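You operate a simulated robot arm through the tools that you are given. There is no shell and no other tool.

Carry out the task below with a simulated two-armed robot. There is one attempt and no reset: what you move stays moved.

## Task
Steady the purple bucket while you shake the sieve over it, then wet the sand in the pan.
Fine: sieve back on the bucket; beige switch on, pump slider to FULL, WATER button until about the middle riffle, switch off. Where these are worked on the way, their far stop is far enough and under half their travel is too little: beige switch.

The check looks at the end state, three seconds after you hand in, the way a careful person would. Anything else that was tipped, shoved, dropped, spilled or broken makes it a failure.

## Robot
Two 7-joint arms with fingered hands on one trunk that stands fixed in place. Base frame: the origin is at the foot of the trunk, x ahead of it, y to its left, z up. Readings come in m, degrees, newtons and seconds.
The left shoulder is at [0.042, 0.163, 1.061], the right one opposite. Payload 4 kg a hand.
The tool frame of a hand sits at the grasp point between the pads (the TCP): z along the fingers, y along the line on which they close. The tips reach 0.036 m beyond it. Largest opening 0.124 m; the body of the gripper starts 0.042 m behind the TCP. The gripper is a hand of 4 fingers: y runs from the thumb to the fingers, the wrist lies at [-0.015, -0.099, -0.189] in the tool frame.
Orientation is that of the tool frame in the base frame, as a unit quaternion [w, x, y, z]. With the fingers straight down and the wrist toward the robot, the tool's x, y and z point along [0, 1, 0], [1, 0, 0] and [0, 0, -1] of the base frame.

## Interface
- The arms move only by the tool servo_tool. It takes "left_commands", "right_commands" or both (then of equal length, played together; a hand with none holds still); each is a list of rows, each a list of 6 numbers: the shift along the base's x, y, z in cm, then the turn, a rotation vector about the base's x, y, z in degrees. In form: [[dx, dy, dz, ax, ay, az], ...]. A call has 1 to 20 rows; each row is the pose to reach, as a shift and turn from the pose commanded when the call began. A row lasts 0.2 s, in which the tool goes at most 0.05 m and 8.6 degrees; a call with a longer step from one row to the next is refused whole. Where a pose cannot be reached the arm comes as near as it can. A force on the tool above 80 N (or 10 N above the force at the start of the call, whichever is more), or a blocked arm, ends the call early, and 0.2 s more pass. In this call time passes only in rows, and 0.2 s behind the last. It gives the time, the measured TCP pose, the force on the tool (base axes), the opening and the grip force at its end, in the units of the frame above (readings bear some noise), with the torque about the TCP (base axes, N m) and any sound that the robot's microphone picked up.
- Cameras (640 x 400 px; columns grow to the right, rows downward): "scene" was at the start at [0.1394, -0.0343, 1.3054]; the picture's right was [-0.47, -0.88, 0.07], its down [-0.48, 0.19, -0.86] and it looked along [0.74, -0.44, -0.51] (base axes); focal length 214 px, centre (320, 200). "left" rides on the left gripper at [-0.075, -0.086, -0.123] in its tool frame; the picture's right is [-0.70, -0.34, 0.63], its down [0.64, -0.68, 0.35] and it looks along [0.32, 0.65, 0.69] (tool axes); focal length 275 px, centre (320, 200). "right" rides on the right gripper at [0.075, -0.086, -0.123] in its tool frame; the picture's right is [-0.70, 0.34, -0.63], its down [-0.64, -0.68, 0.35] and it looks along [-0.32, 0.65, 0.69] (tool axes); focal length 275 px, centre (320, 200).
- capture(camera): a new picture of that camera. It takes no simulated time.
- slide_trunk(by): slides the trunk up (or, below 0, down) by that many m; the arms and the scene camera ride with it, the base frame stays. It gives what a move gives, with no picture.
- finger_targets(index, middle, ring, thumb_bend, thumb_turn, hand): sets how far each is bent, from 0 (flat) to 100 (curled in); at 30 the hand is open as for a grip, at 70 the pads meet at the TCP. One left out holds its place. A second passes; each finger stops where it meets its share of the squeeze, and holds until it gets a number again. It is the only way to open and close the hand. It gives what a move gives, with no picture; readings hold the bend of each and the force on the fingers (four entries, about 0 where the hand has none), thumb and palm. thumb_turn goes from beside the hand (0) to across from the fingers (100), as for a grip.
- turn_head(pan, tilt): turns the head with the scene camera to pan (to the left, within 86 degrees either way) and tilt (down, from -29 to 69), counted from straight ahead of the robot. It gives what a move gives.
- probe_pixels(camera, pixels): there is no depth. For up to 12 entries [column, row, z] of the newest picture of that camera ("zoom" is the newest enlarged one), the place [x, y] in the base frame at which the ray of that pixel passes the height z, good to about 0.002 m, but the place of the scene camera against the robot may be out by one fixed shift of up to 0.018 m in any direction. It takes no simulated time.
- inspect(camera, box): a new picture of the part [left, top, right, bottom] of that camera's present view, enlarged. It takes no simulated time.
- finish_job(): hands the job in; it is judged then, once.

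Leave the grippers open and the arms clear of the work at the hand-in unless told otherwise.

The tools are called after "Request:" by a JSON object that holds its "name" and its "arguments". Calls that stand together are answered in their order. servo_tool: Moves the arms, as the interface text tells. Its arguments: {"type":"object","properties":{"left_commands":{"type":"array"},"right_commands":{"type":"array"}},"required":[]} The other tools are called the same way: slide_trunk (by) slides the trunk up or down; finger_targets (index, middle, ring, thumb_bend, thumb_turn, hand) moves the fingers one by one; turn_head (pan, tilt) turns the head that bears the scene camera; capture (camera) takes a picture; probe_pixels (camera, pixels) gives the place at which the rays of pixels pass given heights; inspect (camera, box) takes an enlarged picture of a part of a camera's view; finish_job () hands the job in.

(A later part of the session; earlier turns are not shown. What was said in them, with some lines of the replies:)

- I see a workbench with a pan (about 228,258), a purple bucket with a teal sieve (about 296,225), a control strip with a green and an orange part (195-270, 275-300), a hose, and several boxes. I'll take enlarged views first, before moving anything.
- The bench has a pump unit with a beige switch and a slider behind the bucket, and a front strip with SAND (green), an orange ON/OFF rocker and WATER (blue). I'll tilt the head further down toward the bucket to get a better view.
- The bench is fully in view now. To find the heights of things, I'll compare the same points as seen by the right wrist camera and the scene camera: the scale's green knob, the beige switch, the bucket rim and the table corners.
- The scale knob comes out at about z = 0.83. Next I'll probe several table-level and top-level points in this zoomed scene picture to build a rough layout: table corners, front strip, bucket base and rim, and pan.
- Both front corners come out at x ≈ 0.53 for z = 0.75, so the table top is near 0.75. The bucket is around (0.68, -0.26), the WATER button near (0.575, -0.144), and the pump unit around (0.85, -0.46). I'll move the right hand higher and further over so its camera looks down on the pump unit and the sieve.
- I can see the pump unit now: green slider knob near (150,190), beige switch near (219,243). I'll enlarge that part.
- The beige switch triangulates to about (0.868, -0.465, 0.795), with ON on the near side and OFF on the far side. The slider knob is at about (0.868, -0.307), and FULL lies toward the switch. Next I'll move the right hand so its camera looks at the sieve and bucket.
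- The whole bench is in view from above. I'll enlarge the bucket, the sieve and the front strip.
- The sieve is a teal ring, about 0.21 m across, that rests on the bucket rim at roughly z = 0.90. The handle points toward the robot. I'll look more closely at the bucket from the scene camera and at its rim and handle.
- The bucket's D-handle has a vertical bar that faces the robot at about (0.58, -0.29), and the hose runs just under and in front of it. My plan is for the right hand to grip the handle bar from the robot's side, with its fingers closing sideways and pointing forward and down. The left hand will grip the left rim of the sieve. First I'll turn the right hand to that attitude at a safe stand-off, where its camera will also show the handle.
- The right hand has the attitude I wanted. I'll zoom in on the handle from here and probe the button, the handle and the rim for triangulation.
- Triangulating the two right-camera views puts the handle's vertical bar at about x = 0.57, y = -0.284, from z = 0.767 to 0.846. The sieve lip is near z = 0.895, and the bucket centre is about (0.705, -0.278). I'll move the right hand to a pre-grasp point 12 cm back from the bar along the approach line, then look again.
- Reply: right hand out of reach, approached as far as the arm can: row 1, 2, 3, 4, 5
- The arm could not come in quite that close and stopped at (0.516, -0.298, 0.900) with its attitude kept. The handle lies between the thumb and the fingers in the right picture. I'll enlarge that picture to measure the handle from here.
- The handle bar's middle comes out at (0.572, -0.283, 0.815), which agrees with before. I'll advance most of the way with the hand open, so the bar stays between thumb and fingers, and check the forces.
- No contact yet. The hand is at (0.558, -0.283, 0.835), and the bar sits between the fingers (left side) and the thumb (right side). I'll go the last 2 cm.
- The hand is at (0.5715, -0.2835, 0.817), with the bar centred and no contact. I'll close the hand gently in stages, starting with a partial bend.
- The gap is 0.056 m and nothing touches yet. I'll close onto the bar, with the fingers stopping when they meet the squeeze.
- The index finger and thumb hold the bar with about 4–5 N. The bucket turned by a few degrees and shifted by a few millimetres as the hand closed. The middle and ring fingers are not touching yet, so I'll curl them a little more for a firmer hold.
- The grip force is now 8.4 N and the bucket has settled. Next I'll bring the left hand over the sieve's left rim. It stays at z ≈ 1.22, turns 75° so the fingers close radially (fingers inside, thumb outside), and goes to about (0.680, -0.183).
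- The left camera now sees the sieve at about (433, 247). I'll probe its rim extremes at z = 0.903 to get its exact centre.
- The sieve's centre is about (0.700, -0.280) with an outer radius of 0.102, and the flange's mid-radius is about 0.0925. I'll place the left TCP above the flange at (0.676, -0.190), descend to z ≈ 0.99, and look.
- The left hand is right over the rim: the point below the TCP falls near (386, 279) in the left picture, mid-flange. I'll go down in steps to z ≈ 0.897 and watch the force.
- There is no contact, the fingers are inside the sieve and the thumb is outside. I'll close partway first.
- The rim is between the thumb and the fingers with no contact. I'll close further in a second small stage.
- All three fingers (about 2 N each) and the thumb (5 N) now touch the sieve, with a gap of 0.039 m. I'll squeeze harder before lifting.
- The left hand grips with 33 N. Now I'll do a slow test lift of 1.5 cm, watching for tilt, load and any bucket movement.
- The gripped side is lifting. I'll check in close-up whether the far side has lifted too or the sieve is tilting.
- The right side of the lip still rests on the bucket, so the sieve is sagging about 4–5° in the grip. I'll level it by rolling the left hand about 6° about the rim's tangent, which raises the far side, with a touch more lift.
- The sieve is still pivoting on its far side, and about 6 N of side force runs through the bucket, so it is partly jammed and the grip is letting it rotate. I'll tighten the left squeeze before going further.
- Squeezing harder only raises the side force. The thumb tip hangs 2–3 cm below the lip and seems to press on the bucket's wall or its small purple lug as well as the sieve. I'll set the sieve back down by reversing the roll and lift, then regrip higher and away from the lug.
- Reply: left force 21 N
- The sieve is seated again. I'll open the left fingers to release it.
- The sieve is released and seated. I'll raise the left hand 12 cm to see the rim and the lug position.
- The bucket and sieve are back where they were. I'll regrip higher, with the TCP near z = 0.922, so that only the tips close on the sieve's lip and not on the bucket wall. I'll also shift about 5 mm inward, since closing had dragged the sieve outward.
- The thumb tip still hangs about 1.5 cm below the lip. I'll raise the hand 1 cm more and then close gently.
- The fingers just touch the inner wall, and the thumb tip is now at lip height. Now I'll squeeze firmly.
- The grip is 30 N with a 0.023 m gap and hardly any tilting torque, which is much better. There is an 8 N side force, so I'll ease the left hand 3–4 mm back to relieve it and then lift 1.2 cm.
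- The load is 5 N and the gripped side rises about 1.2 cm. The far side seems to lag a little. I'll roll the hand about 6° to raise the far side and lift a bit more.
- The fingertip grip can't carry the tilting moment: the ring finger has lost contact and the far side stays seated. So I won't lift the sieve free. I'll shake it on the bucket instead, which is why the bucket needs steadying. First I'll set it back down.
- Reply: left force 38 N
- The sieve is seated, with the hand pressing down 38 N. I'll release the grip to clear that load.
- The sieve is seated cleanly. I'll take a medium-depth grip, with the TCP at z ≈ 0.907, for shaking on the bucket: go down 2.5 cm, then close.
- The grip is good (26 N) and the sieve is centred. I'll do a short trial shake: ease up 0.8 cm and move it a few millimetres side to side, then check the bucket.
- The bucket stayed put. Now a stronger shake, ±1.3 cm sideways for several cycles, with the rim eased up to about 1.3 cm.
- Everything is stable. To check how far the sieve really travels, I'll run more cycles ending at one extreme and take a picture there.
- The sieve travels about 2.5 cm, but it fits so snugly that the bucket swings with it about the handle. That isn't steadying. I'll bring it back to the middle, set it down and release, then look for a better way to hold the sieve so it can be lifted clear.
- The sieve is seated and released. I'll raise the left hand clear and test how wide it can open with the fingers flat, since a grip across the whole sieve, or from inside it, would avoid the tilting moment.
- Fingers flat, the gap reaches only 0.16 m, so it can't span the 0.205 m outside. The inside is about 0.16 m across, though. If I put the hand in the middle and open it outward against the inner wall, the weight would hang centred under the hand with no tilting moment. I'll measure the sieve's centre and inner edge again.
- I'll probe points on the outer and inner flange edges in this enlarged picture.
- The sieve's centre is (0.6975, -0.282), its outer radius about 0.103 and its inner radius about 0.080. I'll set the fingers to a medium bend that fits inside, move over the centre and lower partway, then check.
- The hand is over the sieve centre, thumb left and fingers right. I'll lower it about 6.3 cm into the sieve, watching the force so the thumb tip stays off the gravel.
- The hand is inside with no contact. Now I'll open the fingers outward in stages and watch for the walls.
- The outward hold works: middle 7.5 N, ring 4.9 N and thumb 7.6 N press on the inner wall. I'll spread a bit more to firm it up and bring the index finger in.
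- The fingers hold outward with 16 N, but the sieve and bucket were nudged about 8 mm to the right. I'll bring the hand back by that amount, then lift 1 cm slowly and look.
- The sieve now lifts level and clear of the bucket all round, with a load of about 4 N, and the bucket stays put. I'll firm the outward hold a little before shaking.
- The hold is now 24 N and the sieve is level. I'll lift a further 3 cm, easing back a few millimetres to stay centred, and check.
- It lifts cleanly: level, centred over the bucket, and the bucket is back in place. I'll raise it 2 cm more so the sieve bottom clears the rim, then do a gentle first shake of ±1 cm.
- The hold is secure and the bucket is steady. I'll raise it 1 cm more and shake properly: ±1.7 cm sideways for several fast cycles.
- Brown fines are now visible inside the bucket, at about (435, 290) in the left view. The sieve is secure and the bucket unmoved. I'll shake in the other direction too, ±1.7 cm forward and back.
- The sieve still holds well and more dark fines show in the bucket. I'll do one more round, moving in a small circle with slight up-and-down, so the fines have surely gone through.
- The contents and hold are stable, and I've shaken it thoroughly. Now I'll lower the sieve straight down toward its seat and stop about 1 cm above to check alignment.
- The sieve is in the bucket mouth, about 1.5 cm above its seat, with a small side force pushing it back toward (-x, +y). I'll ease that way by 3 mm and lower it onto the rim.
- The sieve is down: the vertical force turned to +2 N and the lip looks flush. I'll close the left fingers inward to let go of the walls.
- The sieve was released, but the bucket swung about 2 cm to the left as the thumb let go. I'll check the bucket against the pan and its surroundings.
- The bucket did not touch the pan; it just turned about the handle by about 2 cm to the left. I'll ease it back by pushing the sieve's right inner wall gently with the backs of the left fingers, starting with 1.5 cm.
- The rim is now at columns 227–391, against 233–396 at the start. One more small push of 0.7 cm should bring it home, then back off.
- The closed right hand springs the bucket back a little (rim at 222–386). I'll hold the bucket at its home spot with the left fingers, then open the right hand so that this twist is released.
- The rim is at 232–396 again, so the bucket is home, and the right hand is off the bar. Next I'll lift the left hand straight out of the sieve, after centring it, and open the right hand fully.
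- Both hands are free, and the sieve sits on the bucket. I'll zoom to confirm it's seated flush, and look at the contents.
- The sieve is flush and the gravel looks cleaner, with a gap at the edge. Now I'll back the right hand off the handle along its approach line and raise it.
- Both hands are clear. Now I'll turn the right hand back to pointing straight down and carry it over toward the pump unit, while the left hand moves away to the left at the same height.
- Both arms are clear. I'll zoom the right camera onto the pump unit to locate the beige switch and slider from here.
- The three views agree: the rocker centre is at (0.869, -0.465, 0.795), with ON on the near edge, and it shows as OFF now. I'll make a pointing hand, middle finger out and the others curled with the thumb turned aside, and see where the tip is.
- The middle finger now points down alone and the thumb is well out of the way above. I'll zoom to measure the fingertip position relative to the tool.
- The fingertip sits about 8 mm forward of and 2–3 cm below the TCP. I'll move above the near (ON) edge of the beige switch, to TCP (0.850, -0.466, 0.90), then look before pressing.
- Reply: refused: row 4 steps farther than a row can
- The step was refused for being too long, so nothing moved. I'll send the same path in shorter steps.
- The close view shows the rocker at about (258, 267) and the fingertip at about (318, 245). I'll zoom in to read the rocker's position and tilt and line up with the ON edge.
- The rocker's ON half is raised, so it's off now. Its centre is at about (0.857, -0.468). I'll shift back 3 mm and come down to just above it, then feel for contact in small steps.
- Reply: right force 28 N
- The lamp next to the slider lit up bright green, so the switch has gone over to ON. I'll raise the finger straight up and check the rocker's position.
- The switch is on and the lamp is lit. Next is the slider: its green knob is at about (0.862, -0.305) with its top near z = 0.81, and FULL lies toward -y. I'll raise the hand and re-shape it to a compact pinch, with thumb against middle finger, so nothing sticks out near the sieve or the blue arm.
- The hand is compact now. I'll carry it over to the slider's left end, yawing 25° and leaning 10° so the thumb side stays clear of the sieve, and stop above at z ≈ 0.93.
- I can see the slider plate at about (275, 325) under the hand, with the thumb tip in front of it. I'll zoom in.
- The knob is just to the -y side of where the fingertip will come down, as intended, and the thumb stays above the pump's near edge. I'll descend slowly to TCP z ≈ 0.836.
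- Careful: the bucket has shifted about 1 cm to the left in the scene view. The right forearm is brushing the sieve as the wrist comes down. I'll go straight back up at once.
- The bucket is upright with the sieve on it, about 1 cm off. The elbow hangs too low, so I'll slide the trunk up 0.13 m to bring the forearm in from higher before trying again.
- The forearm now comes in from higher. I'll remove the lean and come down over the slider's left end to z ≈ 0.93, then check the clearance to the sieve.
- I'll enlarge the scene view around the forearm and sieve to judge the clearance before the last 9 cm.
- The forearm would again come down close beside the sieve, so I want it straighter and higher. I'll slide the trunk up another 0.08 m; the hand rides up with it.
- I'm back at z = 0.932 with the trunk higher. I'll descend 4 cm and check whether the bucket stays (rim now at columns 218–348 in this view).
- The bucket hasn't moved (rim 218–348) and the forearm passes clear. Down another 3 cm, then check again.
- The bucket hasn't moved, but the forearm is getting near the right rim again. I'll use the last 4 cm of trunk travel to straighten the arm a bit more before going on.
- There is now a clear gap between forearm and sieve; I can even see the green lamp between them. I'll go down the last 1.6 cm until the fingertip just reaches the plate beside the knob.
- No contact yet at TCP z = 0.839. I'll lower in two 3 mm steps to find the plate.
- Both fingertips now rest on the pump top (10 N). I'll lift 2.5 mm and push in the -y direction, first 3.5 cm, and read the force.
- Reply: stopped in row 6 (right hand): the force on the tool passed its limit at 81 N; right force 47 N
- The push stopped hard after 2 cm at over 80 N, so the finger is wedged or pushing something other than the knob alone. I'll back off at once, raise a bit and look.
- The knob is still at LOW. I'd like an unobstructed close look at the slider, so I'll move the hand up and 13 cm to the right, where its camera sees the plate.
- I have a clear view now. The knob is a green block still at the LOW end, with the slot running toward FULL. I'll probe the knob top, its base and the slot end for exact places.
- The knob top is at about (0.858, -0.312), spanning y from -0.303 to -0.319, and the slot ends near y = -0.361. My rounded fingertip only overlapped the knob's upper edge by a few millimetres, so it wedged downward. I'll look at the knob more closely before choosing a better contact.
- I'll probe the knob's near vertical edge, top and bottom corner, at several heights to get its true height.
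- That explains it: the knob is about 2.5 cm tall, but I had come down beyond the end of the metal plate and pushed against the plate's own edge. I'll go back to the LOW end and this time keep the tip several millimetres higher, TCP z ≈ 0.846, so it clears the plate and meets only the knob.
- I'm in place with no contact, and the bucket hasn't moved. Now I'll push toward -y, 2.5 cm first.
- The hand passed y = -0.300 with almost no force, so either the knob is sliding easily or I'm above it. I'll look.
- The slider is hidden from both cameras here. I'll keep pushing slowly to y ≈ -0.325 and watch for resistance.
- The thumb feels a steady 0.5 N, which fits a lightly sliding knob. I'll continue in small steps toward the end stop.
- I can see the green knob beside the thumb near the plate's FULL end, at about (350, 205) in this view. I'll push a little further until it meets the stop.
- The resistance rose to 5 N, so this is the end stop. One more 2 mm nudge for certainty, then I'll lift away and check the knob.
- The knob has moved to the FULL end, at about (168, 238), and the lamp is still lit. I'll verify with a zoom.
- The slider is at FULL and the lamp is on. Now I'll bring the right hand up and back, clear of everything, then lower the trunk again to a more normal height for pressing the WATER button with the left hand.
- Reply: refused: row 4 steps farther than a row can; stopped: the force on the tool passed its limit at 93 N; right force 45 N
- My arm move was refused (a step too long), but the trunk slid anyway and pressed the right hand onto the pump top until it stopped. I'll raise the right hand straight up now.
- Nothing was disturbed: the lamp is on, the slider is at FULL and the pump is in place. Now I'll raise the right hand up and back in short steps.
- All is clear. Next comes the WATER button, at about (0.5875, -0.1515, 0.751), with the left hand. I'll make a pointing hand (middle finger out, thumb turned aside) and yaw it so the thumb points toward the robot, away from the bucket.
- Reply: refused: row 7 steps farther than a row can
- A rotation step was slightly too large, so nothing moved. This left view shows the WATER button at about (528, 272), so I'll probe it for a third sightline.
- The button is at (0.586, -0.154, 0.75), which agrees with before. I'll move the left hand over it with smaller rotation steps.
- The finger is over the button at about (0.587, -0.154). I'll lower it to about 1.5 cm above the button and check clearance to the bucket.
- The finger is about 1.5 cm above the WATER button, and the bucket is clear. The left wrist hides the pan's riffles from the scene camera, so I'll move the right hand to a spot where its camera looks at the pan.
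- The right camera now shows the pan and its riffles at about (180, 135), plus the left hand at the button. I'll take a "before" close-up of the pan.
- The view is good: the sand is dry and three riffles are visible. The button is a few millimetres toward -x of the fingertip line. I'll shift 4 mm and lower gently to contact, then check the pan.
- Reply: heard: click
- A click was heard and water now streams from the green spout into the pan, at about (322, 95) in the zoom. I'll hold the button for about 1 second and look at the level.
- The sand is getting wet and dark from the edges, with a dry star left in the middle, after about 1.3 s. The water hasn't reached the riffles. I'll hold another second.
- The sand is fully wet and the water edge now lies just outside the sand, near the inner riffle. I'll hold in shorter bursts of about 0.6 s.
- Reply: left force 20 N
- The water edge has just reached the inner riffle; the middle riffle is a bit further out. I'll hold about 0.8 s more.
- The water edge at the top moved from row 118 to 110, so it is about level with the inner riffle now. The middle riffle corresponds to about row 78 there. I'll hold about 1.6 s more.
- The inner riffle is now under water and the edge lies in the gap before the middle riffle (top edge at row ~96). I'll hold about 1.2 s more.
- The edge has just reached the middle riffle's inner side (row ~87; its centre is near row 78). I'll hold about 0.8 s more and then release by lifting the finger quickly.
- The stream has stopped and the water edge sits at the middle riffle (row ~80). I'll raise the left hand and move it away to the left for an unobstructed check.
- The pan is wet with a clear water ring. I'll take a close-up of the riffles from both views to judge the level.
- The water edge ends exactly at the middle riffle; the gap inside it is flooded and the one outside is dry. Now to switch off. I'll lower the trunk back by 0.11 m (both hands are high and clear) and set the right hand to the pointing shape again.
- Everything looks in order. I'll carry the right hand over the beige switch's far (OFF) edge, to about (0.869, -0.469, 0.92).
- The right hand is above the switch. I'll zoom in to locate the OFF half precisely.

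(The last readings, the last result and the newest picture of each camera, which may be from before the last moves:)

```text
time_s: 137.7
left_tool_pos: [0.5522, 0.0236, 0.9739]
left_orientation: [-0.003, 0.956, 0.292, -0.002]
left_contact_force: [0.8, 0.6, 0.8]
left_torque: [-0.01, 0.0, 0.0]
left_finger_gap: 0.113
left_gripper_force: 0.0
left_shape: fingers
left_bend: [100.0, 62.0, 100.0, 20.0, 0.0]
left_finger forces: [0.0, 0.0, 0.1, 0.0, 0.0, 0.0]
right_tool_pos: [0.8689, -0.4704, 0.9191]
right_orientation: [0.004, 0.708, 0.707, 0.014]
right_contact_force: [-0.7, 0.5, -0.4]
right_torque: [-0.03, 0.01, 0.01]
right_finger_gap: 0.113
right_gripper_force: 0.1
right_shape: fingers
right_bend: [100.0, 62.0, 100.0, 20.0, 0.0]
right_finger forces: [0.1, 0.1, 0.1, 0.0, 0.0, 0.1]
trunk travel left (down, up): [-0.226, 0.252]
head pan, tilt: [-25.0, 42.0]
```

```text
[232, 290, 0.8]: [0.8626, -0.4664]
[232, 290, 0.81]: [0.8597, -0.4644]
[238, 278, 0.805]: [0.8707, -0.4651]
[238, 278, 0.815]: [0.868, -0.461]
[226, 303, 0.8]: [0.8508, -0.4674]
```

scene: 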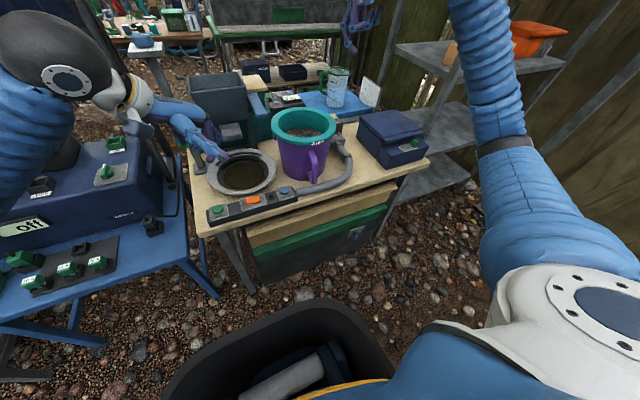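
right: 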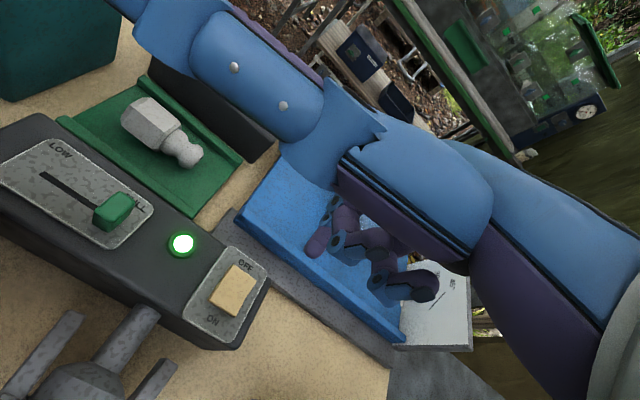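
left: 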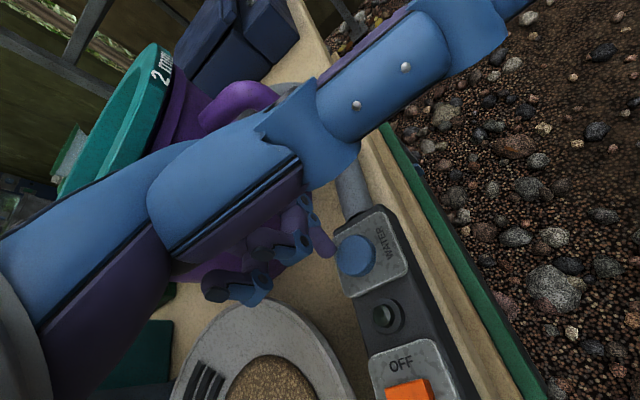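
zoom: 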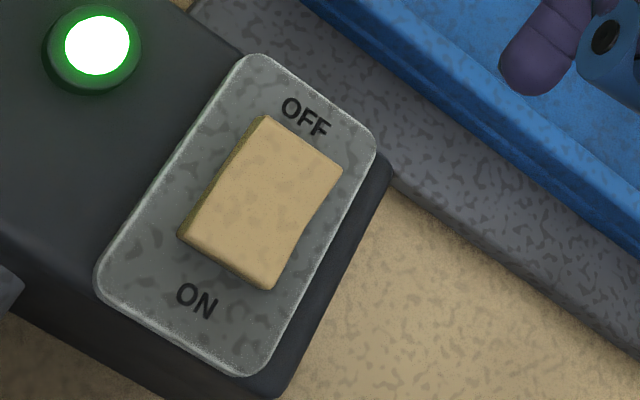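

The OFF half's centre is at about (0.872, -0.465). I'll nudge the hand to match (fingertip at x ≈ 0.878, since the finger tends to curl back under load) and lower in small steps until the lamp goes out.

Request:
{"name": "servo_tool", "arguments": {"right_commands": [[0, 0.4, -2, 0, 0, 0], [0.1, 0.5, -4.5, 0, 0, 0], [0.1, 0.5, -6.4, 0, 0, 0], [0.2, 0.5, -7.2, 0, 0, 0]]}}

Request:
{"name": "inspect", "arguments": {"camera": "right", "box": [200, 200, 380, 340]}}

```text
time_s: 138.7
left_tool_pos: [0.5517, 0.0236, 0.9737]
left_orientation: [-0.002, 0.957, 0.292, -0.002]
left_contact_force: [0.3, 0.6, -0.4]
left_torque: [-0.01, -0.03, 0.02]
left_finger_gap: 0.1132
left_gripper_force: 0.0
left_shape: fingers
left_bend: [100.0, 62.0, 100.0, 20.0, 0.0]
left_finger forces: [0.0, 0.1, 0.0, 0.0, 0.0, 0.1]
right_tool_pos: [0.8703, -0.466, 0.8476]
right_orientation: [0.003, 0.708, 0.706, 0.013]
right_contact_force: [0.0, 0.1, 0.4]
right_torque: [0.01, 0.02, 0.0]
right_finger_gap: 0.1131
right_gripper_force: 0.1
right_shape: fingers
right_bend: [100.0, 62.0, 100.0, 20.0, 0.0]
right_finger forces: [0.1, 0.0, 0.0, 0.0, 0.0, 0.0]
trunk travel left (down, up): [-0.226, 0.252]
head pan, tilt: [-25.0, 42.0]
```

```text
2.86 times, centred on (290, 270) of right
```

zoom: 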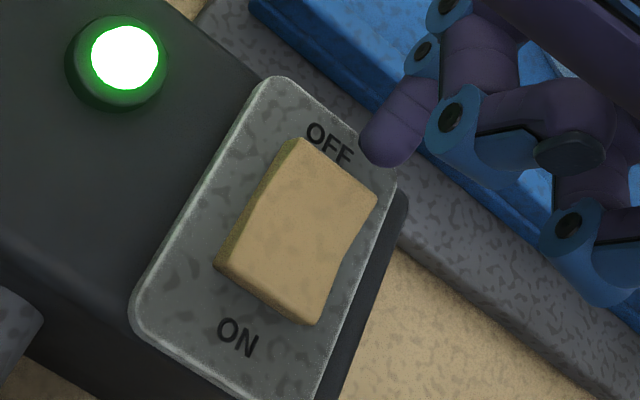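

No contact yet. The fingertip would land right on the OFF edge, so I'll shift 3 mm inward and continue down in small steps.

Request:
{"name": "servo_tool", "arguments": {"right_commands": [[-0.3, 0, -0.4, 0, 0, 0], [-0.3, 0, -0.8, 0, 0, 0], [-0.3, 0, -1.2, 0, 0, 0]]}}

Request:
{"name": "inspect", "arguments": {"camera": "right", "box": [200, 180, 380, 320]}}

```text
time_s: 139.5
left_tool_pos: [0.5509, 0.0241, 0.9757]
left_orientation: [-0.001, 0.957, 0.292, -0.001]
left_contact_force: [0.0, -0.8, 0.2]
left_torque: [0.05, 0.03, 0.0]
left_finger_gap: 0.1132
left_gripper_force: 0.1
left_shape: fingers
left_bend: [100.0, 62.0, 100.0, 20.0, 0.0]
left_finger forces: [0.1, 0.1, 0.1, 0.0, 0.1, 0.1]
right_tool_pos: [0.8675, -0.465, 0.8396]
right_orientation: [0.006, 0.707, 0.707, 0.015]
right_contact_force: [7.1, -2.7, 18.9]
right_torque: [-0.33, -0.61, 0.0]
right_finger_gap: 0.1131
right_gripper_force: 9.7
right_shape: fingers
right_bend: [100.0, 60.0, 100.0, 20.0, 0.0]
right_finger forces: [0.0, 19.2, 0.1, 0.1, 0.1, 0.1]
trunk travel left (down, up): [-0.226, 0.252]
head pan, tilt: [-25.0, 42.0]
```

```text
2.86 times, centred on (290, 250) of right
```

zoom: 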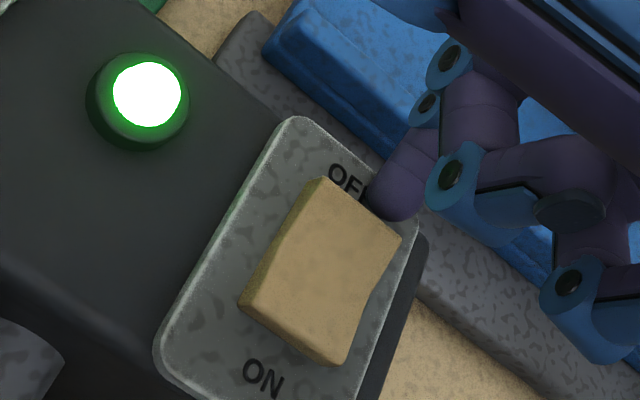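

I feel 19 N with a push toward +x: the fingertip is against the rocker's outer end rather than on top. I'll lift, shift 7 mm inward, and press again.

Request:
{"name": "servo_tool", "arguments": {"right_commands": [[0, 0, 1.0, 0, 0, 0], [-0.3, 0, 1.8, 0, 0, 0], [-0.7, 0, 1.8, 0, 0, 0], [-0.7, 0, 1.0, 0, 0, 0], [-0.7, 0, 0.5, 0, 0, 0]]}}

Request:
{"name": "inspect", "arguments": {"camera": "right", "box": [200, 180, 380, 320]}}

```text
time_s: 140.7
left_tool_pos: [0.5524, 0.0238, 0.975]
left_orientation: [-0.001, 0.957, 0.291, -0.002]
left_contact_force: [-0.3, 0.1, 0.3]
left_torque: [0.04, 0.03, -0.01]
left_finger_gap: 0.1133
left_gripper_force: 0.1
left_shape: fingers
left_bend: [100.0, 62.0, 100.0, 20.0, 0.0]
left_finger forces: [0.0, 0.1, 0.1, 0.0, 0.1, 0.1]
right_tool_pos: [0.86, -0.4633, 0.8417]
right_orientation: [0.004, 0.707, 0.707, 0.015]
right_contact_force: [4.6, 1.3, 9.3]
right_torque: [-0.08, -0.28, 0.02]
right_finger_gap: 0.1132
right_gripper_force: 4.4
right_shape: fingers
right_bend: [100.0, 60.0, 100.0, 20.0, 0.0]
right_finger forces: [0.0, 8.7, 0.0, 0.0, 0.0, 0.0]
trunk travel left (down, up): [-0.226, 0.252]
head pan, tilt: [-25.0, 42.0]
```

```text
2.86 times, centred on (290, 250) of right
```

zoom: 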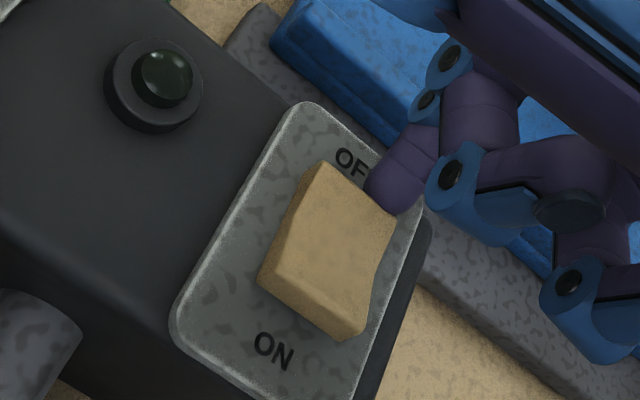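

The lamp has gone out and the rocker's OFF side is down. I'll lift straight up and verify.

Request:
{"name": "servo_tool", "arguments": {"right_commands": [[0.2, 0, 1.5, 0, 0, 0], [0.2, 0, 4, 0, 0, 0], [0.2, 0, 7, 0, 0, 0]]}}

Request:
{"name": "inspect", "arguments": {"camera": "right", "box": [0, 100, 340, 360]}}

Request:
{"name": "inspect", "arguments": {"camera": "right", "box": [190, 220, 330, 340]}}

```text
time_s: 141.5
left_tool_pos: [0.552, 0.0241, 0.9746]
left_orientation: [-0.002, 0.957, 0.292, -0.002]
left_contact_force: [0.0, -0.3, 0.4]
left_torque: [0.01, 0.04, 0.03]
left_finger_gap: 0.1134
left_gripper_force: 0.0
left_shape: fingers
left_bend: [100.0, 62.0, 100.0, 20.0, 0.0]
left_finger forces: [0.0, 0.0, 0.1, 0.0, 0.1, 0.0]
right_tool_pos: [0.8621, -0.4652, 0.911]
right_orientation: [0.003, 0.708, 0.706, 0.013]
right_contact_force: [0.1, -0.7, 0.2]
right_torque: [0.03, -0.02, 0.0]
right_finger_gap: 0.1131
right_gripper_force: 0.2
right_shape: fingers
right_bend: [100.0, 62.0, 100.0, 20.0, 0.0]
right_finger forces: [0.1, 0.0, 0.1, 0.0, 0.1, 0.0]
trunk travel left (down, up): [-0.226, 0.252]
head pan, tilt: [-25.0, 42.0]
```

```text
1.54 times, centred on (170, 230) of right
```

zoom: 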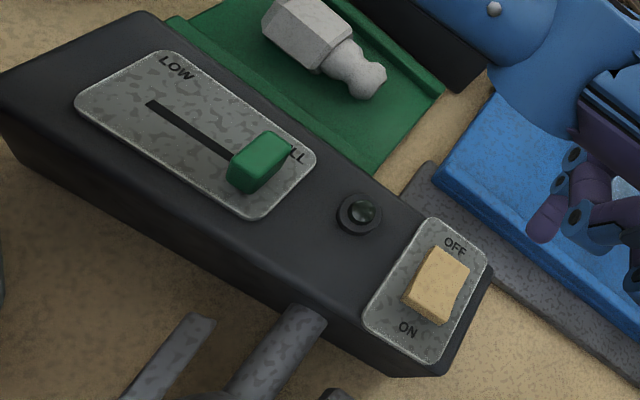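

```text
3.33 times, centred on (260, 280) of right
```

zoom: 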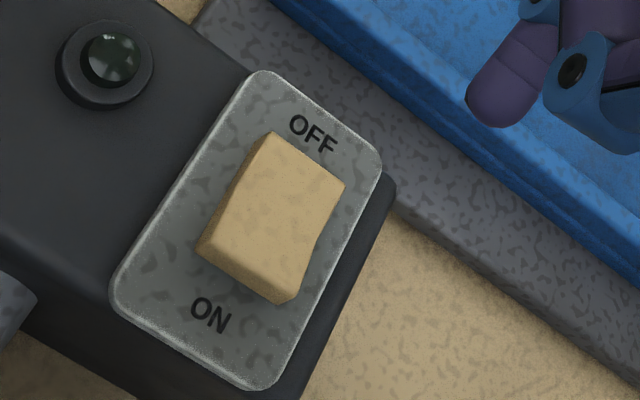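

The pump lamp is dark, the switch is OFF and the slider sits at FULL. Now I'll raise both arms clear of the bench in short steps.

Request:
{"name": "servo_tool", "arguments": {"right_commands": [[0, 0, 4, 0, 0, 0], [0, 0, 8, 0, 0, 0], [-2, -0.5, 12, 0, 0, 0], [-5.5, -1, 14.5, 0, 0, 0], [-9, -2, 17, 0, 0, 0], [-13, -3, 19, 0, 0, 0], [-17, -4, 21, 0, 0, 0], [-21, -5, 23, 0, 0, 0]], "left_commands": [[0, 0, 4, 0, 0, 0], [0, 1, 8, 0, 0, 0], [0, 2, 12, 0, 0, 0], [0, 4, 15.5, 0, 0, 0], [0, 6, 19, 0, 0, 0], [0, 7, 21, 0, 0, 0], [0, 7, 22, 0, 0, 0], [0, 7, 22, 0, 0, 0]]}}

Request:
{"name": "capture", "arguments": {"camera": "scene"}}

```text
time_s: 143.3
left_tool_pos: [0.5512, 0.0938, 1.1961]
left_orientation: [-0.002, 0.956, 0.292, -0.001]
left_contact_force: [-0.4, 0.7, -0.1]
left_torque: [0.0, -0.03, -0.01]
left_finger_gap: 0.1132
left_gripper_force: 0.1
left_shape: fingers
left_bend: [100.0, 62.0, 100.0, 20.0, 0.0]
left_finger forces: [0.0, 0.0, 0.1, 0.0, 0.0, 0.0]
right_tool_pos: [0.6512, -0.5141, 1.1412]
right_orientation: [0.004, 0.707, 0.707, 0.013]
right_contact_force: [0.3, 0.3, 0.7]
right_torque: [-0.01, 0.0, 0.0]
right_finger_gap: 0.1129
right_gripper_force: 0.1
right_shape: fingers
right_bend: [100.0, 62.0, 100.0, 20.0, 0.0]
right_finger forces: [0.0, 0.0, 0.0, 0.0, 0.1, 0.0]
trunk travel left (down, up): [-0.226, 0.252]
head pan, tilt: [-25.0, 42.0]
```

```text
taken
```

scene: 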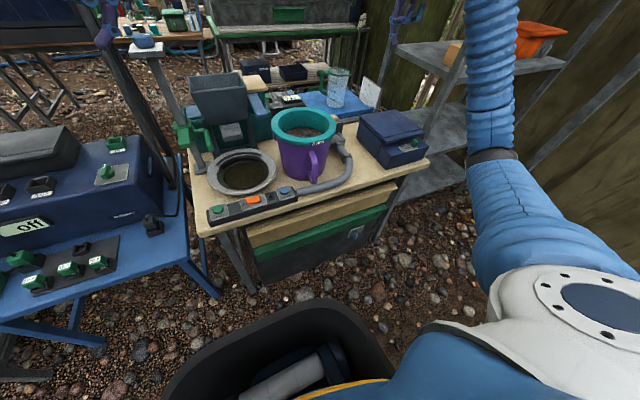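

Both arms are up. I'll open both hands to the normal open shape, then do a final check of the bench.

Request:
{"name": "finger_targets", "arguments": {"hand": "right", "index": 30, "middle": 30, "ring": 30, "thumb_bend": 30, "thumb_turn": 98}}

Request:
{"name": "finger_targets", "arguments": {"hand": "left", "index": 30, "middle": 30, "ring": 30, "thumb_bend": 30, "thumb_turn": 98}}

Request:
{"name": "inspect", "arguments": {"camera": "scene", "box": [180, 80, 440, 242]}}

Request:
{"name": "inspect", "arguments": {"camera": "scene", "box": [265, 100, 360, 190]}}

Request:
{"name": "capture", "arguments": {"camera": "right"}}

```text
time_s: 144.3
left_tool_pos: [0.5529, 0.092, 1.195]
left_orientation: [-0.002, 0.957, 0.291, -0.002]
left_contact_force: [-0.4, 0.3, 1.1]
left_torque: [0.0, -0.01, 0.01]
left_finger_gap: 0.113
left_gripper_force: 0.0
left_shape: fingers
left_bend: [100.0, 62.0, 100.0, 20.0, 0.0]
left_finger forces: [0.0, 0.0, 0.0, 0.0, 0.0, 0.0]
right_tool_pos: [0.652, -0.5151, 1.1418]
right_orientation: [0.003, 0.708, 0.706, 0.013]
right_contact_force: [-0.8, -0.2, 0.6]
right_torque: [0.03, -0.01, -0.02]
right_finger_gap: 0.1235
right_gripper_force: 0.0
right_shape: fingers
right_bend: [30.0, 30.0, 30.0, 30.0, 95.0]
right_finger forces: [0.1, 0.0, 0.0, 0.1, 0.1, 0.1]
trunk travel left (down, up): [-0.226, 0.252]
head pan, tilt: [-25.0, 42.0]
```

```text
time_s: 145.3
left_tool_pos: [0.5523, 0.0938, 1.1945]
left_orientation: [-0.002, 0.956, 0.292, -0.001]
left_contact_force: [0.1, 0.8, -0.8]
left_torque: [-0.01, -0.02, -0.01]
left_finger_gap: 0.1233
left_gripper_force: 0.0
left_shape: fingers
left_bend: [30.0, 30.0, 30.0, 30.0, 95.0]
left_finger forces: [0.0, 0.0, 0.1, 0.0, 0.0, 0.0]
right_tool_pos: [0.652, -0.514, 1.141]
right_orientation: [0.003, 0.707, 0.707, 0.013]
right_contact_force: [0.8, 0.2, 0.7]
right_torque: [-0.03, 0.01, -0.02]
right_finger_gap: 0.1235
right_gripper_force: 0.0
right_shape: fingers
right_bend: [30.0, 30.0, 30.0, 30.0, 95.0]
right_finger forces: [0.1, 0.0, 0.0, 0.0, 0.0, 0.1]
trunk travel left (down, up): [-0.226, 0.252]
head pan, tilt: [-25.0, 42.0]
```

```text
2.46 times, centred on (310, 161) of scene
```

zoom: 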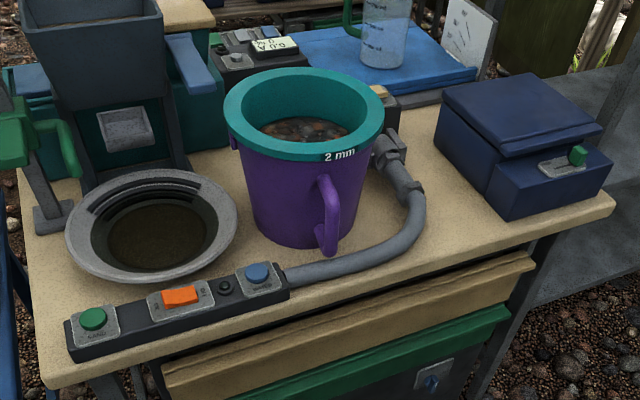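

```text
4.44 times, centred on (312, 145) of scene
```

zoom: 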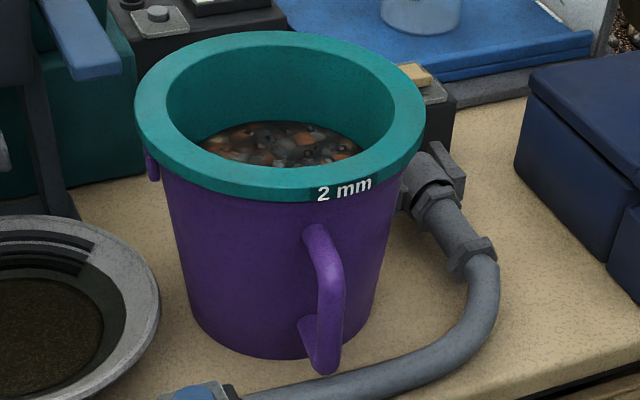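

```text
taken
```

right: 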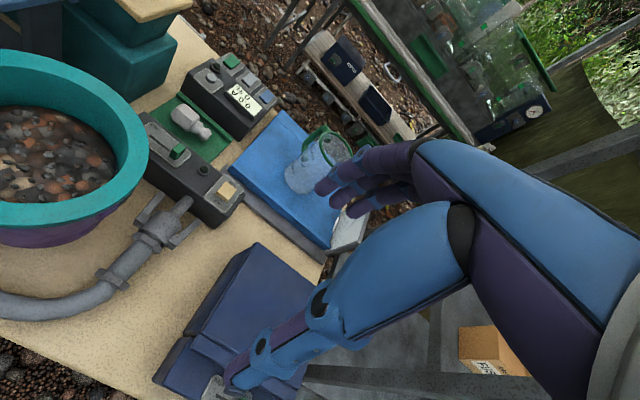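

The bench looks right: the water ring is in the pan, the sieve is flush and the switch is off. The bucket is still about 1.3 cm left of where it started, from the forearm brush. I'll ease it back the same gentle way as before, with the left hand inside the sieve. First I'll go above it.

Request:
{"name": "finger_targets", "arguments": {"hand": "left", "index": 42, "middle": 42, "ring": 42, "thumb_bend": 42}}

Request:
{"name": "servo_tool", "arguments": {"left_commands": [[1.5, -3.6, 0, 0, 0, -4], [3.0, -7.2, 0, 0, 0, -8], [4.5, -10.8, 0, 0, 0, -12], [6.0, -14.4, 0, 0, 0, -16], [7.5, -18.0, -1, 0, 0, -20], [9.0, -21.6, -2, 0, 0, -24], [10.5, -25.2, -4, 0, 0, -28], [12.0, -28.8, -6, 0, 0, -32], [13.5, -32.2, -8, 0, 0, -34], [15.1, -35.6, -10, 0, 0, -34], [15.1, -35.6, -14, 0, 0, -34]]}}

Request:
{"name": "capture", "arguments": {"camera": "left"}}

Request:
{"name": "capture", "arguments": {"camera": "scene"}}

```text
time_s: 146.3
left_tool_pos: [0.5531, 0.0933, 1.1944]
left_orientation: [-0.002, 0.956, 0.292, -0.002]
left_contact_force: [-0.3, 1.2, -0.7]
left_torque: [0.0, -0.02, 0.0]
left_finger_gap: 0.0875
left_gripper_force: 0.1
left_shape: fingers
left_bend: [42.0, 42.0, 42.0, 42.0, 97.0]
left_finger forces: [0.0, 0.0, 0.0, 0.0, 0.0, 0.0]
right_tool_pos: [0.6532, -0.5148, 1.1407]
right_orientation: [0.004, 0.708, 0.707, 0.014]
right_contact_force: [-0.8, 0.5, -0.9]
right_torque: [0.0, 0.0, 0.01]
right_finger_gap: 0.1234
right_gripper_force: 0.1
right_shape: fingers
right_bend: [30.0, 30.0, 30.0, 30.0, 95.0]
right_finger forces: [0.0, 0.0, 0.0, 0.0, 0.0, 0.0]
trunk travel left (down, up): [-0.226, 0.252]
head pan, tilt: [-25.0, 42.0]
```

```text
time_s: 148.7
left_tool_pos: [0.7032, -0.2637, 1.0531]
left_orientation: [-0.003, 1.0, 0.0, -0.001]
left_contact_force: [-0.3, -0.3, 0.8]
left_torque: [-0.01, 0.02, 0.01]
left_finger_gap: 0.0871
left_gripper_force: 0.0
left_shape: fingers
left_bend: [42.0, 42.0, 42.0, 42.0, 97.0]
left_finger forces: [0.0, 0.0, 0.0, 0.1, 0.0, 0.0]
right_tool_pos: [0.6548, -0.5142, 1.1398]
right_orientation: [0.003, 0.708, 0.706, 0.012]
right_contact_force: [0.0, -0.2, 0.8]
right_torque: [0.0, -0.02, 0.02]
right_finger_gap: 0.1231
right_gripper_force: 0.0
right_shape: fingers
right_bend: [30.0, 30.0, 30.0, 30.0, 95.0]
right_finger forces: [0.1, 0.1, 0.1, 0.0, 0.1, 0.1]
trunk travel left (down, up): [-0.226, 0.252]
head pan, tilt: [-25.0, 42.0]
```

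```text
taken
```

left: 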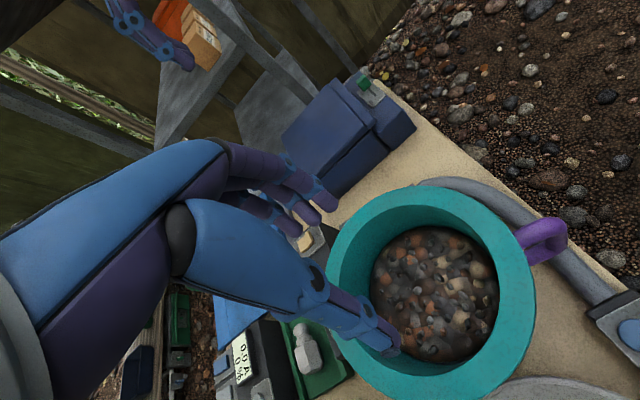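

```text
taken
```

scene: 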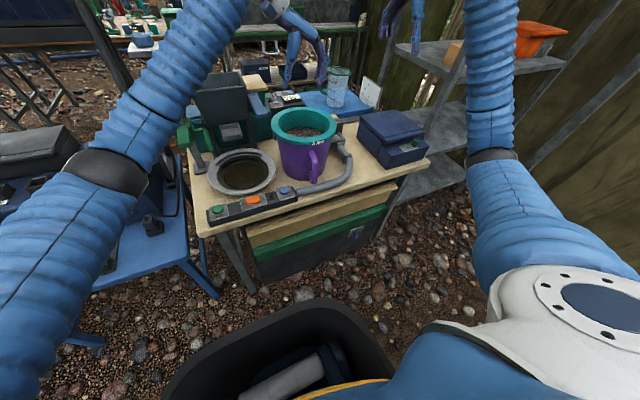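

I'm above the sieve. I'll probe the rim for its centre so I come down in the middle.

Request:
{"name": "probe_pixels", "arguments": {"camera": "left", "pixels": [[328, 275, 0.903], [535, 275, 0.903], [425, 187, 0.903], [440, 398, 0.903]]}}

```text
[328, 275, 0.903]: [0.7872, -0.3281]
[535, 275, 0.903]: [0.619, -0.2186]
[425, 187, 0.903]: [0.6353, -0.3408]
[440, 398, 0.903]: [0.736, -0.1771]
```

The centre is at (0.705, -0.271), about 1 cm from its original place. I'll lower into the sieve, recentre slightly, and push gently toward -y to about y = -0.288.

Request:
{"name": "servo_tool", "arguments": {"left_commands": [[0, -0.4, -3.5, 0, 0, 0], [0, -0.6, -7, 0, 0, 0], [0, -0.6, -10.5, 0, 0, 0], [0, -0.6, -13.4, 0, 0, 0], [0, -1.2, -13.5, 0, 0, 0], [-0.1, -1.8, -13.5, 0, 0, 0], [-0.2, -2.3, -13.5, 0, 0, 0]]}}

Request:
{"name": "inspect", "arguments": {"camera": "scene", "box": [180, 80, 440, 242]}}

```text
time_s: 150.3
left_tool_pos: [0.7021, -0.2861, 0.92]
left_orientation: [-0.002, 1.0, -0.001, -0.002]
left_contact_force: [-0.1, 1.7, 0.8]
left_torque: [-0.03, 0.0, -0.03]
left_finger_gap: 0.087
left_gripper_force: 1.3
left_shape: fingers
left_bend: [42.0, 43.0, 42.0, 42.0, 97.0]
left_finger forces: [0.5, 1.6, 0.0, 0.0, 0.1, 0.0]
right_tool_pos: [0.6519, -0.514, 1.1398]
right_orientation: [0.004, 0.708, 0.707, 0.013]
right_contact_force: [0.5, -0.2, 0.2]
right_torque: [0.03, 0.03, 0.03]
right_finger_gap: 0.1234
right_gripper_force: 0.1
right_shape: fingers
right_bend: [30.0, 30.0, 30.0, 30.0, 95.0]
right_finger forces: [0.0, 0.1, 0.1, 0.1, 0.1, 0.1]
trunk travel left (down, up): [-0.226, 0.252]
head pan, tilt: [-25.0, 42.0]
```

```text
2.46 times, centred on (310, 161) of scene
```

zoom: 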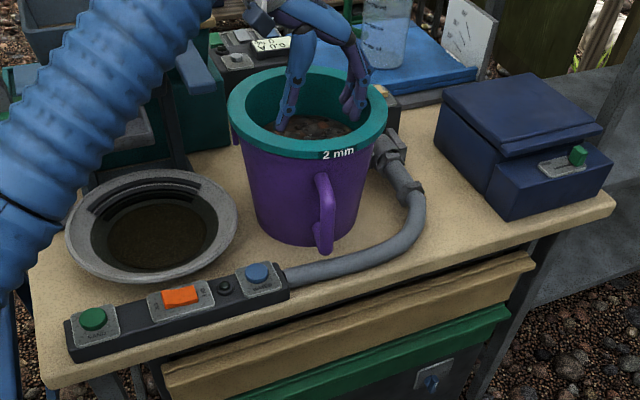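

Light contact (2 N), and the rim has moved from 223–385 to 227–388. Another 6 mm push, then back off.

Request:
{"name": "servo_tool", "arguments": {"left_commands": [[0, -0.3, 0, 0, 0, 0], [0, -0.6, 0, 0, 0, 0], [0, -0.7, 0, 0, 0, 0], [0, 0.3, 0, 0, 0, 0], [0, 1.3, 0, 0, 0, 0]]}}

Request:
{"name": "inspect", "arguments": {"camera": "scene", "box": [180, 80, 440, 242]}}

```text
time_s: 151.5
left_tool_pos: [0.701, -0.2729, 0.9192]
left_orientation: [-0.003, 1.0, -0.001, 0.0]
left_contact_force: [0.2, -0.9, -0.4]
left_torque: [-0.01, -0.04, -0.01]
left_finger_gap: 0.0852
left_gripper_force: 0.6
left_shape: fingers
left_bend: [42.0, 42.0, 42.0, 42.0, 97.0]
left_finger forces: [0.0, 0.1, 0.1, 0.0, 0.8, 0.0]
right_tool_pos: [0.6524, -0.5145, 1.1414]
right_orientation: [0.004, 0.707, 0.707, 0.013]
right_contact_force: [0.3, -0.8, 0.7]
right_torque: [0.0, -0.02, 0.01]
right_finger_gap: 0.1234
right_gripper_force: 0.0
right_shape: fingers
right_bend: [30.0, 30.0, 30.0, 30.0, 95.0]
right_finger forces: [0.1, 0.0, 0.1, 0.1, 0.0, 0.0]
trunk travel left (down, up): [-0.226, 0.252]
head pan, tilt: [-25.0, 42.0]
```

```text
2.46 times, centred on (310, 161) of scene
```

zoom: 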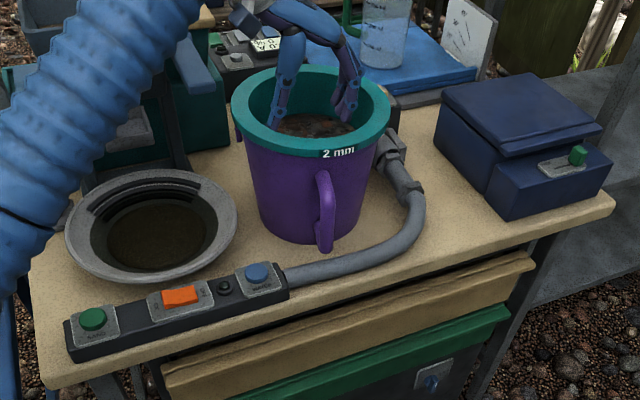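

The rim is at 230–391, within about half a centimetre of its start, and the sieve sits flush. I'll recentre the hand 5 mm so nothing touches, then lift straight out and away.

Request:
{"name": "servo_tool", "arguments": {"left_commands": [[0, -0.5, 0, 0, 0, 0], [0, -0.5, 3, 0, 0, 0], [0, -0.5, 7, 0, 0, 0], [0, -0.5, 11, 0, 0, 0], [0, -0.5, 15, 0, 0, 0], [0, -0.5, 19, 0, 0, 0], [0, 0, 23, 0, 0, 0], [-1, 3, 26, 0, 0, 5]]}}

Request:
{"name": "inspect", "arguments": {"camera": "scene", "box": [180, 80, 440, 242]}}

```text
time_s: 153.3
left_tool_pos: [0.6914, -0.2416, 1.1797]
left_orientation: [-0.001, 0.999, 0.042, -0.001]
left_contact_force: [0.2, 0.0, -0.8]
left_torque: [-0.01, -0.04, 0.01]
left_finger_gap: 0.0866
left_gripper_force: 0.1
left_shape: fingers
left_bend: [42.0, 42.0, 42.0, 42.0, 97.0]
left_finger forces: [0.1, 0.1, 0.0, 0.0, 0.0, 0.0]
right_tool_pos: [0.6519, -0.5135, 1.1408]
right_orientation: [0.003, 0.707, 0.707, 0.014]
right_contact_force: [-0.8, 0.4, -0.2]
right_torque: [0.01, 0.02, -0.01]
right_finger_gap: 0.1234
right_gripper_force: 0.0
right_shape: fingers
right_bend: [30.0, 30.0, 30.0, 30.0, 95.0]
right_finger forces: [0.1, 0.0, 0.0, 0.1, 0.0, 0.0]
trunk travel left (down, up): [-0.226, 0.252]
head pan, tilt: [-25.0, 42.0]
```

```text
2.46 times, centred on (310, 161) of scene
```

zoom: 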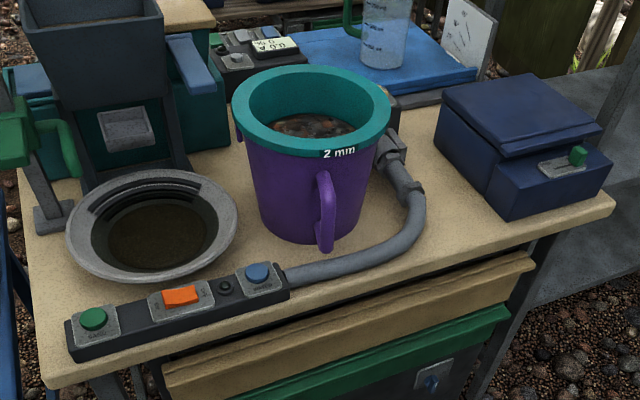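

The bucket and sieve are in place. I'll move the left hand away to the left at this height and open it, then take a last look at the pan, switch and sieve.

Request:
{"name": "servo_tool", "arguments": {"left_commands": [[-1, 4, 1, 0, 0, 6], [-2, 8, 2, 0, 0, 12], [-3, 12, 2, 0, 0, 18], [-4, 16, 2, 0, 0, 24], [-5, 20, 2, 0, 0, 30], [-6, 24, 2, 0, 0, 36], [-7, 28, 2, 0, 0, 42], [-8, 31, 2, 0, 0, 48]]}}

Request:
{"name": "finger_targets", "arguments": {"hand": "left", "index": 30, "middle": 30, "ring": 30, "thumb_bend": 30}}

Request:
{"name": "capture", "arguments": {"camera": "scene"}}

Request:
{"name": "inspect", "arguments": {"camera": "scene", "box": [200, 135, 290, 215]}}

Request:
{"name": "inspect", "arguments": {"camera": "right", "box": [120, 100, 260, 240]}}

Request:
{"name": "inspect", "arguments": {"camera": "scene", "box": [265, 100, 360, 190]}}

```text
time_s: 155.1
left_tool_pos: [0.6096, 0.0678, 1.1981]
left_orientation: [0.0, 0.895, 0.445, -0.003]
left_contact_force: [-0.3, -0.1, 0.4]
left_torque: [0.0, 0.01, -0.02]
left_finger_gap: 0.0868
left_gripper_force: 0.1
left_shape: fingers
left_bend: [42.0, 42.0, 42.0, 42.0, 97.0]
left_finger forces: [0.0, 0.0, 0.0, 0.0, 0.1, 0.0]
right_tool_pos: [0.6519, -0.5138, 1.1414]
right_orientation: [0.004, 0.707, 0.707, 0.014]
right_contact_force: [-0.5, 0.1, 0.5]
right_torque: [0.0, -0.01, 0.02]
right_finger_gap: 0.1231
right_gripper_force: 0.0
right_shape: fingers
right_bend: [30.0, 30.0, 30.0, 30.0, 96.0]
right_finger forces: [0.0, 0.0, 0.0, 0.0, 0.0, 0.1]
trunk travel left (down, up): [-0.226, 0.252]
head pan, tilt: [-25.0, 42.0]
```

```text
time_s: 156.1
left_tool_pos: [0.6125, 0.0674, 1.1975]
left_orientation: [-0.001, 0.896, 0.445, -0.003]
left_contact_force: [0.1, 0.8, 0.9]
left_torque: [0.0, -0.02, 0.01]
left_finger_gap: 0.123
left_gripper_force: 0.0
left_shape: fingers
left_bend: [30.0, 30.0, 30.0, 30.0, 96.0]
left_finger forces: [0.1, 0.0, 0.0, 0.0, 0.0, 0.0]
right_tool_pos: [0.653, -0.5146, 1.1424]
right_orientation: [0.004, 0.708, 0.706, 0.014]
right_contact_force: [0.0, 0.0, -0.3]
right_torque: [0.01, -0.04, 0.02]
right_finger_gap: 0.1234
right_gripper_force: 0.1
right_shape: fingers
right_bend: [30.0, 30.0, 30.0, 30.0, 96.0]
right_finger forces: [0.1, 0.0, 0.0, 0.1, 0.0, 0.0]
trunk travel left (down, up): [-0.226, 0.252]
head pan, tilt: [-25.0, 42.0]
```

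```text
taken
```

scene: 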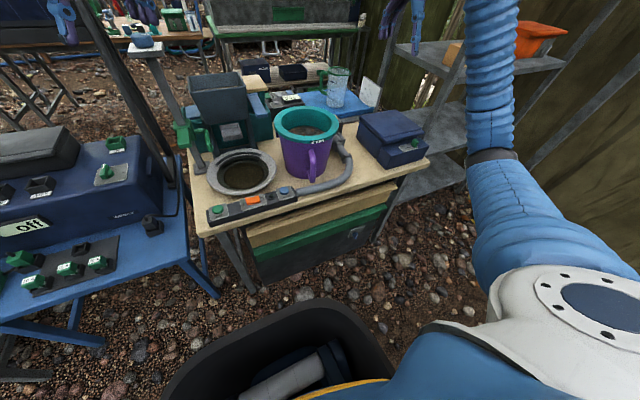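

```text
5.00 times, centred on (245, 175) of scene
```

zoom: 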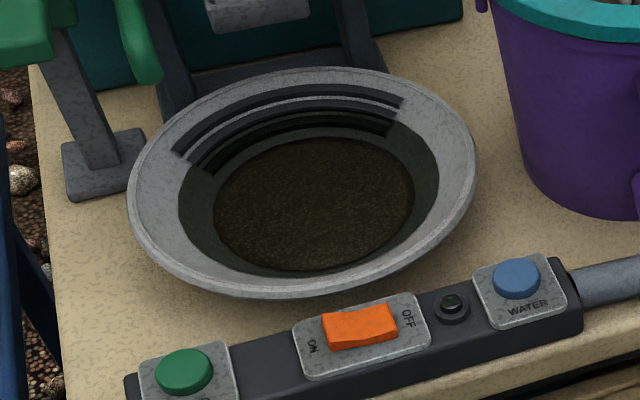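

```text
2.86 times, centred on (190, 170) of right
```

zoom: 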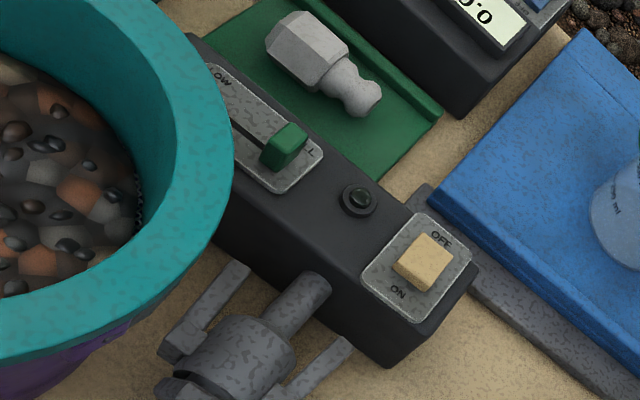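

```text
4.44 times, centred on (312, 145) of scene
```

zoom: 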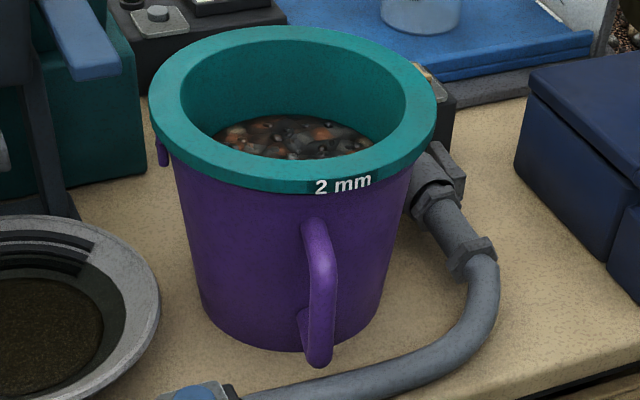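

Final check:
- The sieve sits flush on the bucket, the bucket is about 5 mm from its starting place, and the gravel looks clean.
- The pan's sand is wet, with water to the middle riffle.
- The slider is at FULL.
- The beige switch is OFF and the pump lamp is dark.
- Nothing else has been moved.
- Both hands are open and well clear.

I'm handing in the job.

Request:
{"name": "finish_job", "arguments": {}}

```text
The job is handed in.
```

I've handed in the job, and I have no verdict from the check yet. My last look at the bench showed every step done.

- **Sieve:** I lifted it clear, shook it over the bucket with the right hand holding the bucket's handle, and set it back flush on the rim. Fines showed in the bucket during the shake, and the gravel left in the sieve looks cleaner.
- **Pump and water:** I turned the beige switch on, pushed the slider to FULL, and held WATER until the water reached the middle riffle. The sand is fully wet. The beige switch is off again, its lamp is dark, and the slider is still at FULL.
- **End state:** Both hands are open and the arms are clear of the work.

These did not go cleanly:

- **Early shake tries:** My first grips on the sieve's rim made the bucket swing a centimetre or so with it. Lifting the sieve from the inside fixed that.
- **Bucket shoved:** It shifted about 2 cm when I released the sieve, and about 1 cm when the right forearm brushed it. I pushed it back each time, and it now sits about 5 mm from where it started.
- **Pump pressed twice:** My finger pushed against the slider plate's edge at just over 80 N. Later the hand came down on the pump top at 93 N when the trunk slid after a refused move. I saw no damage or shift either time.
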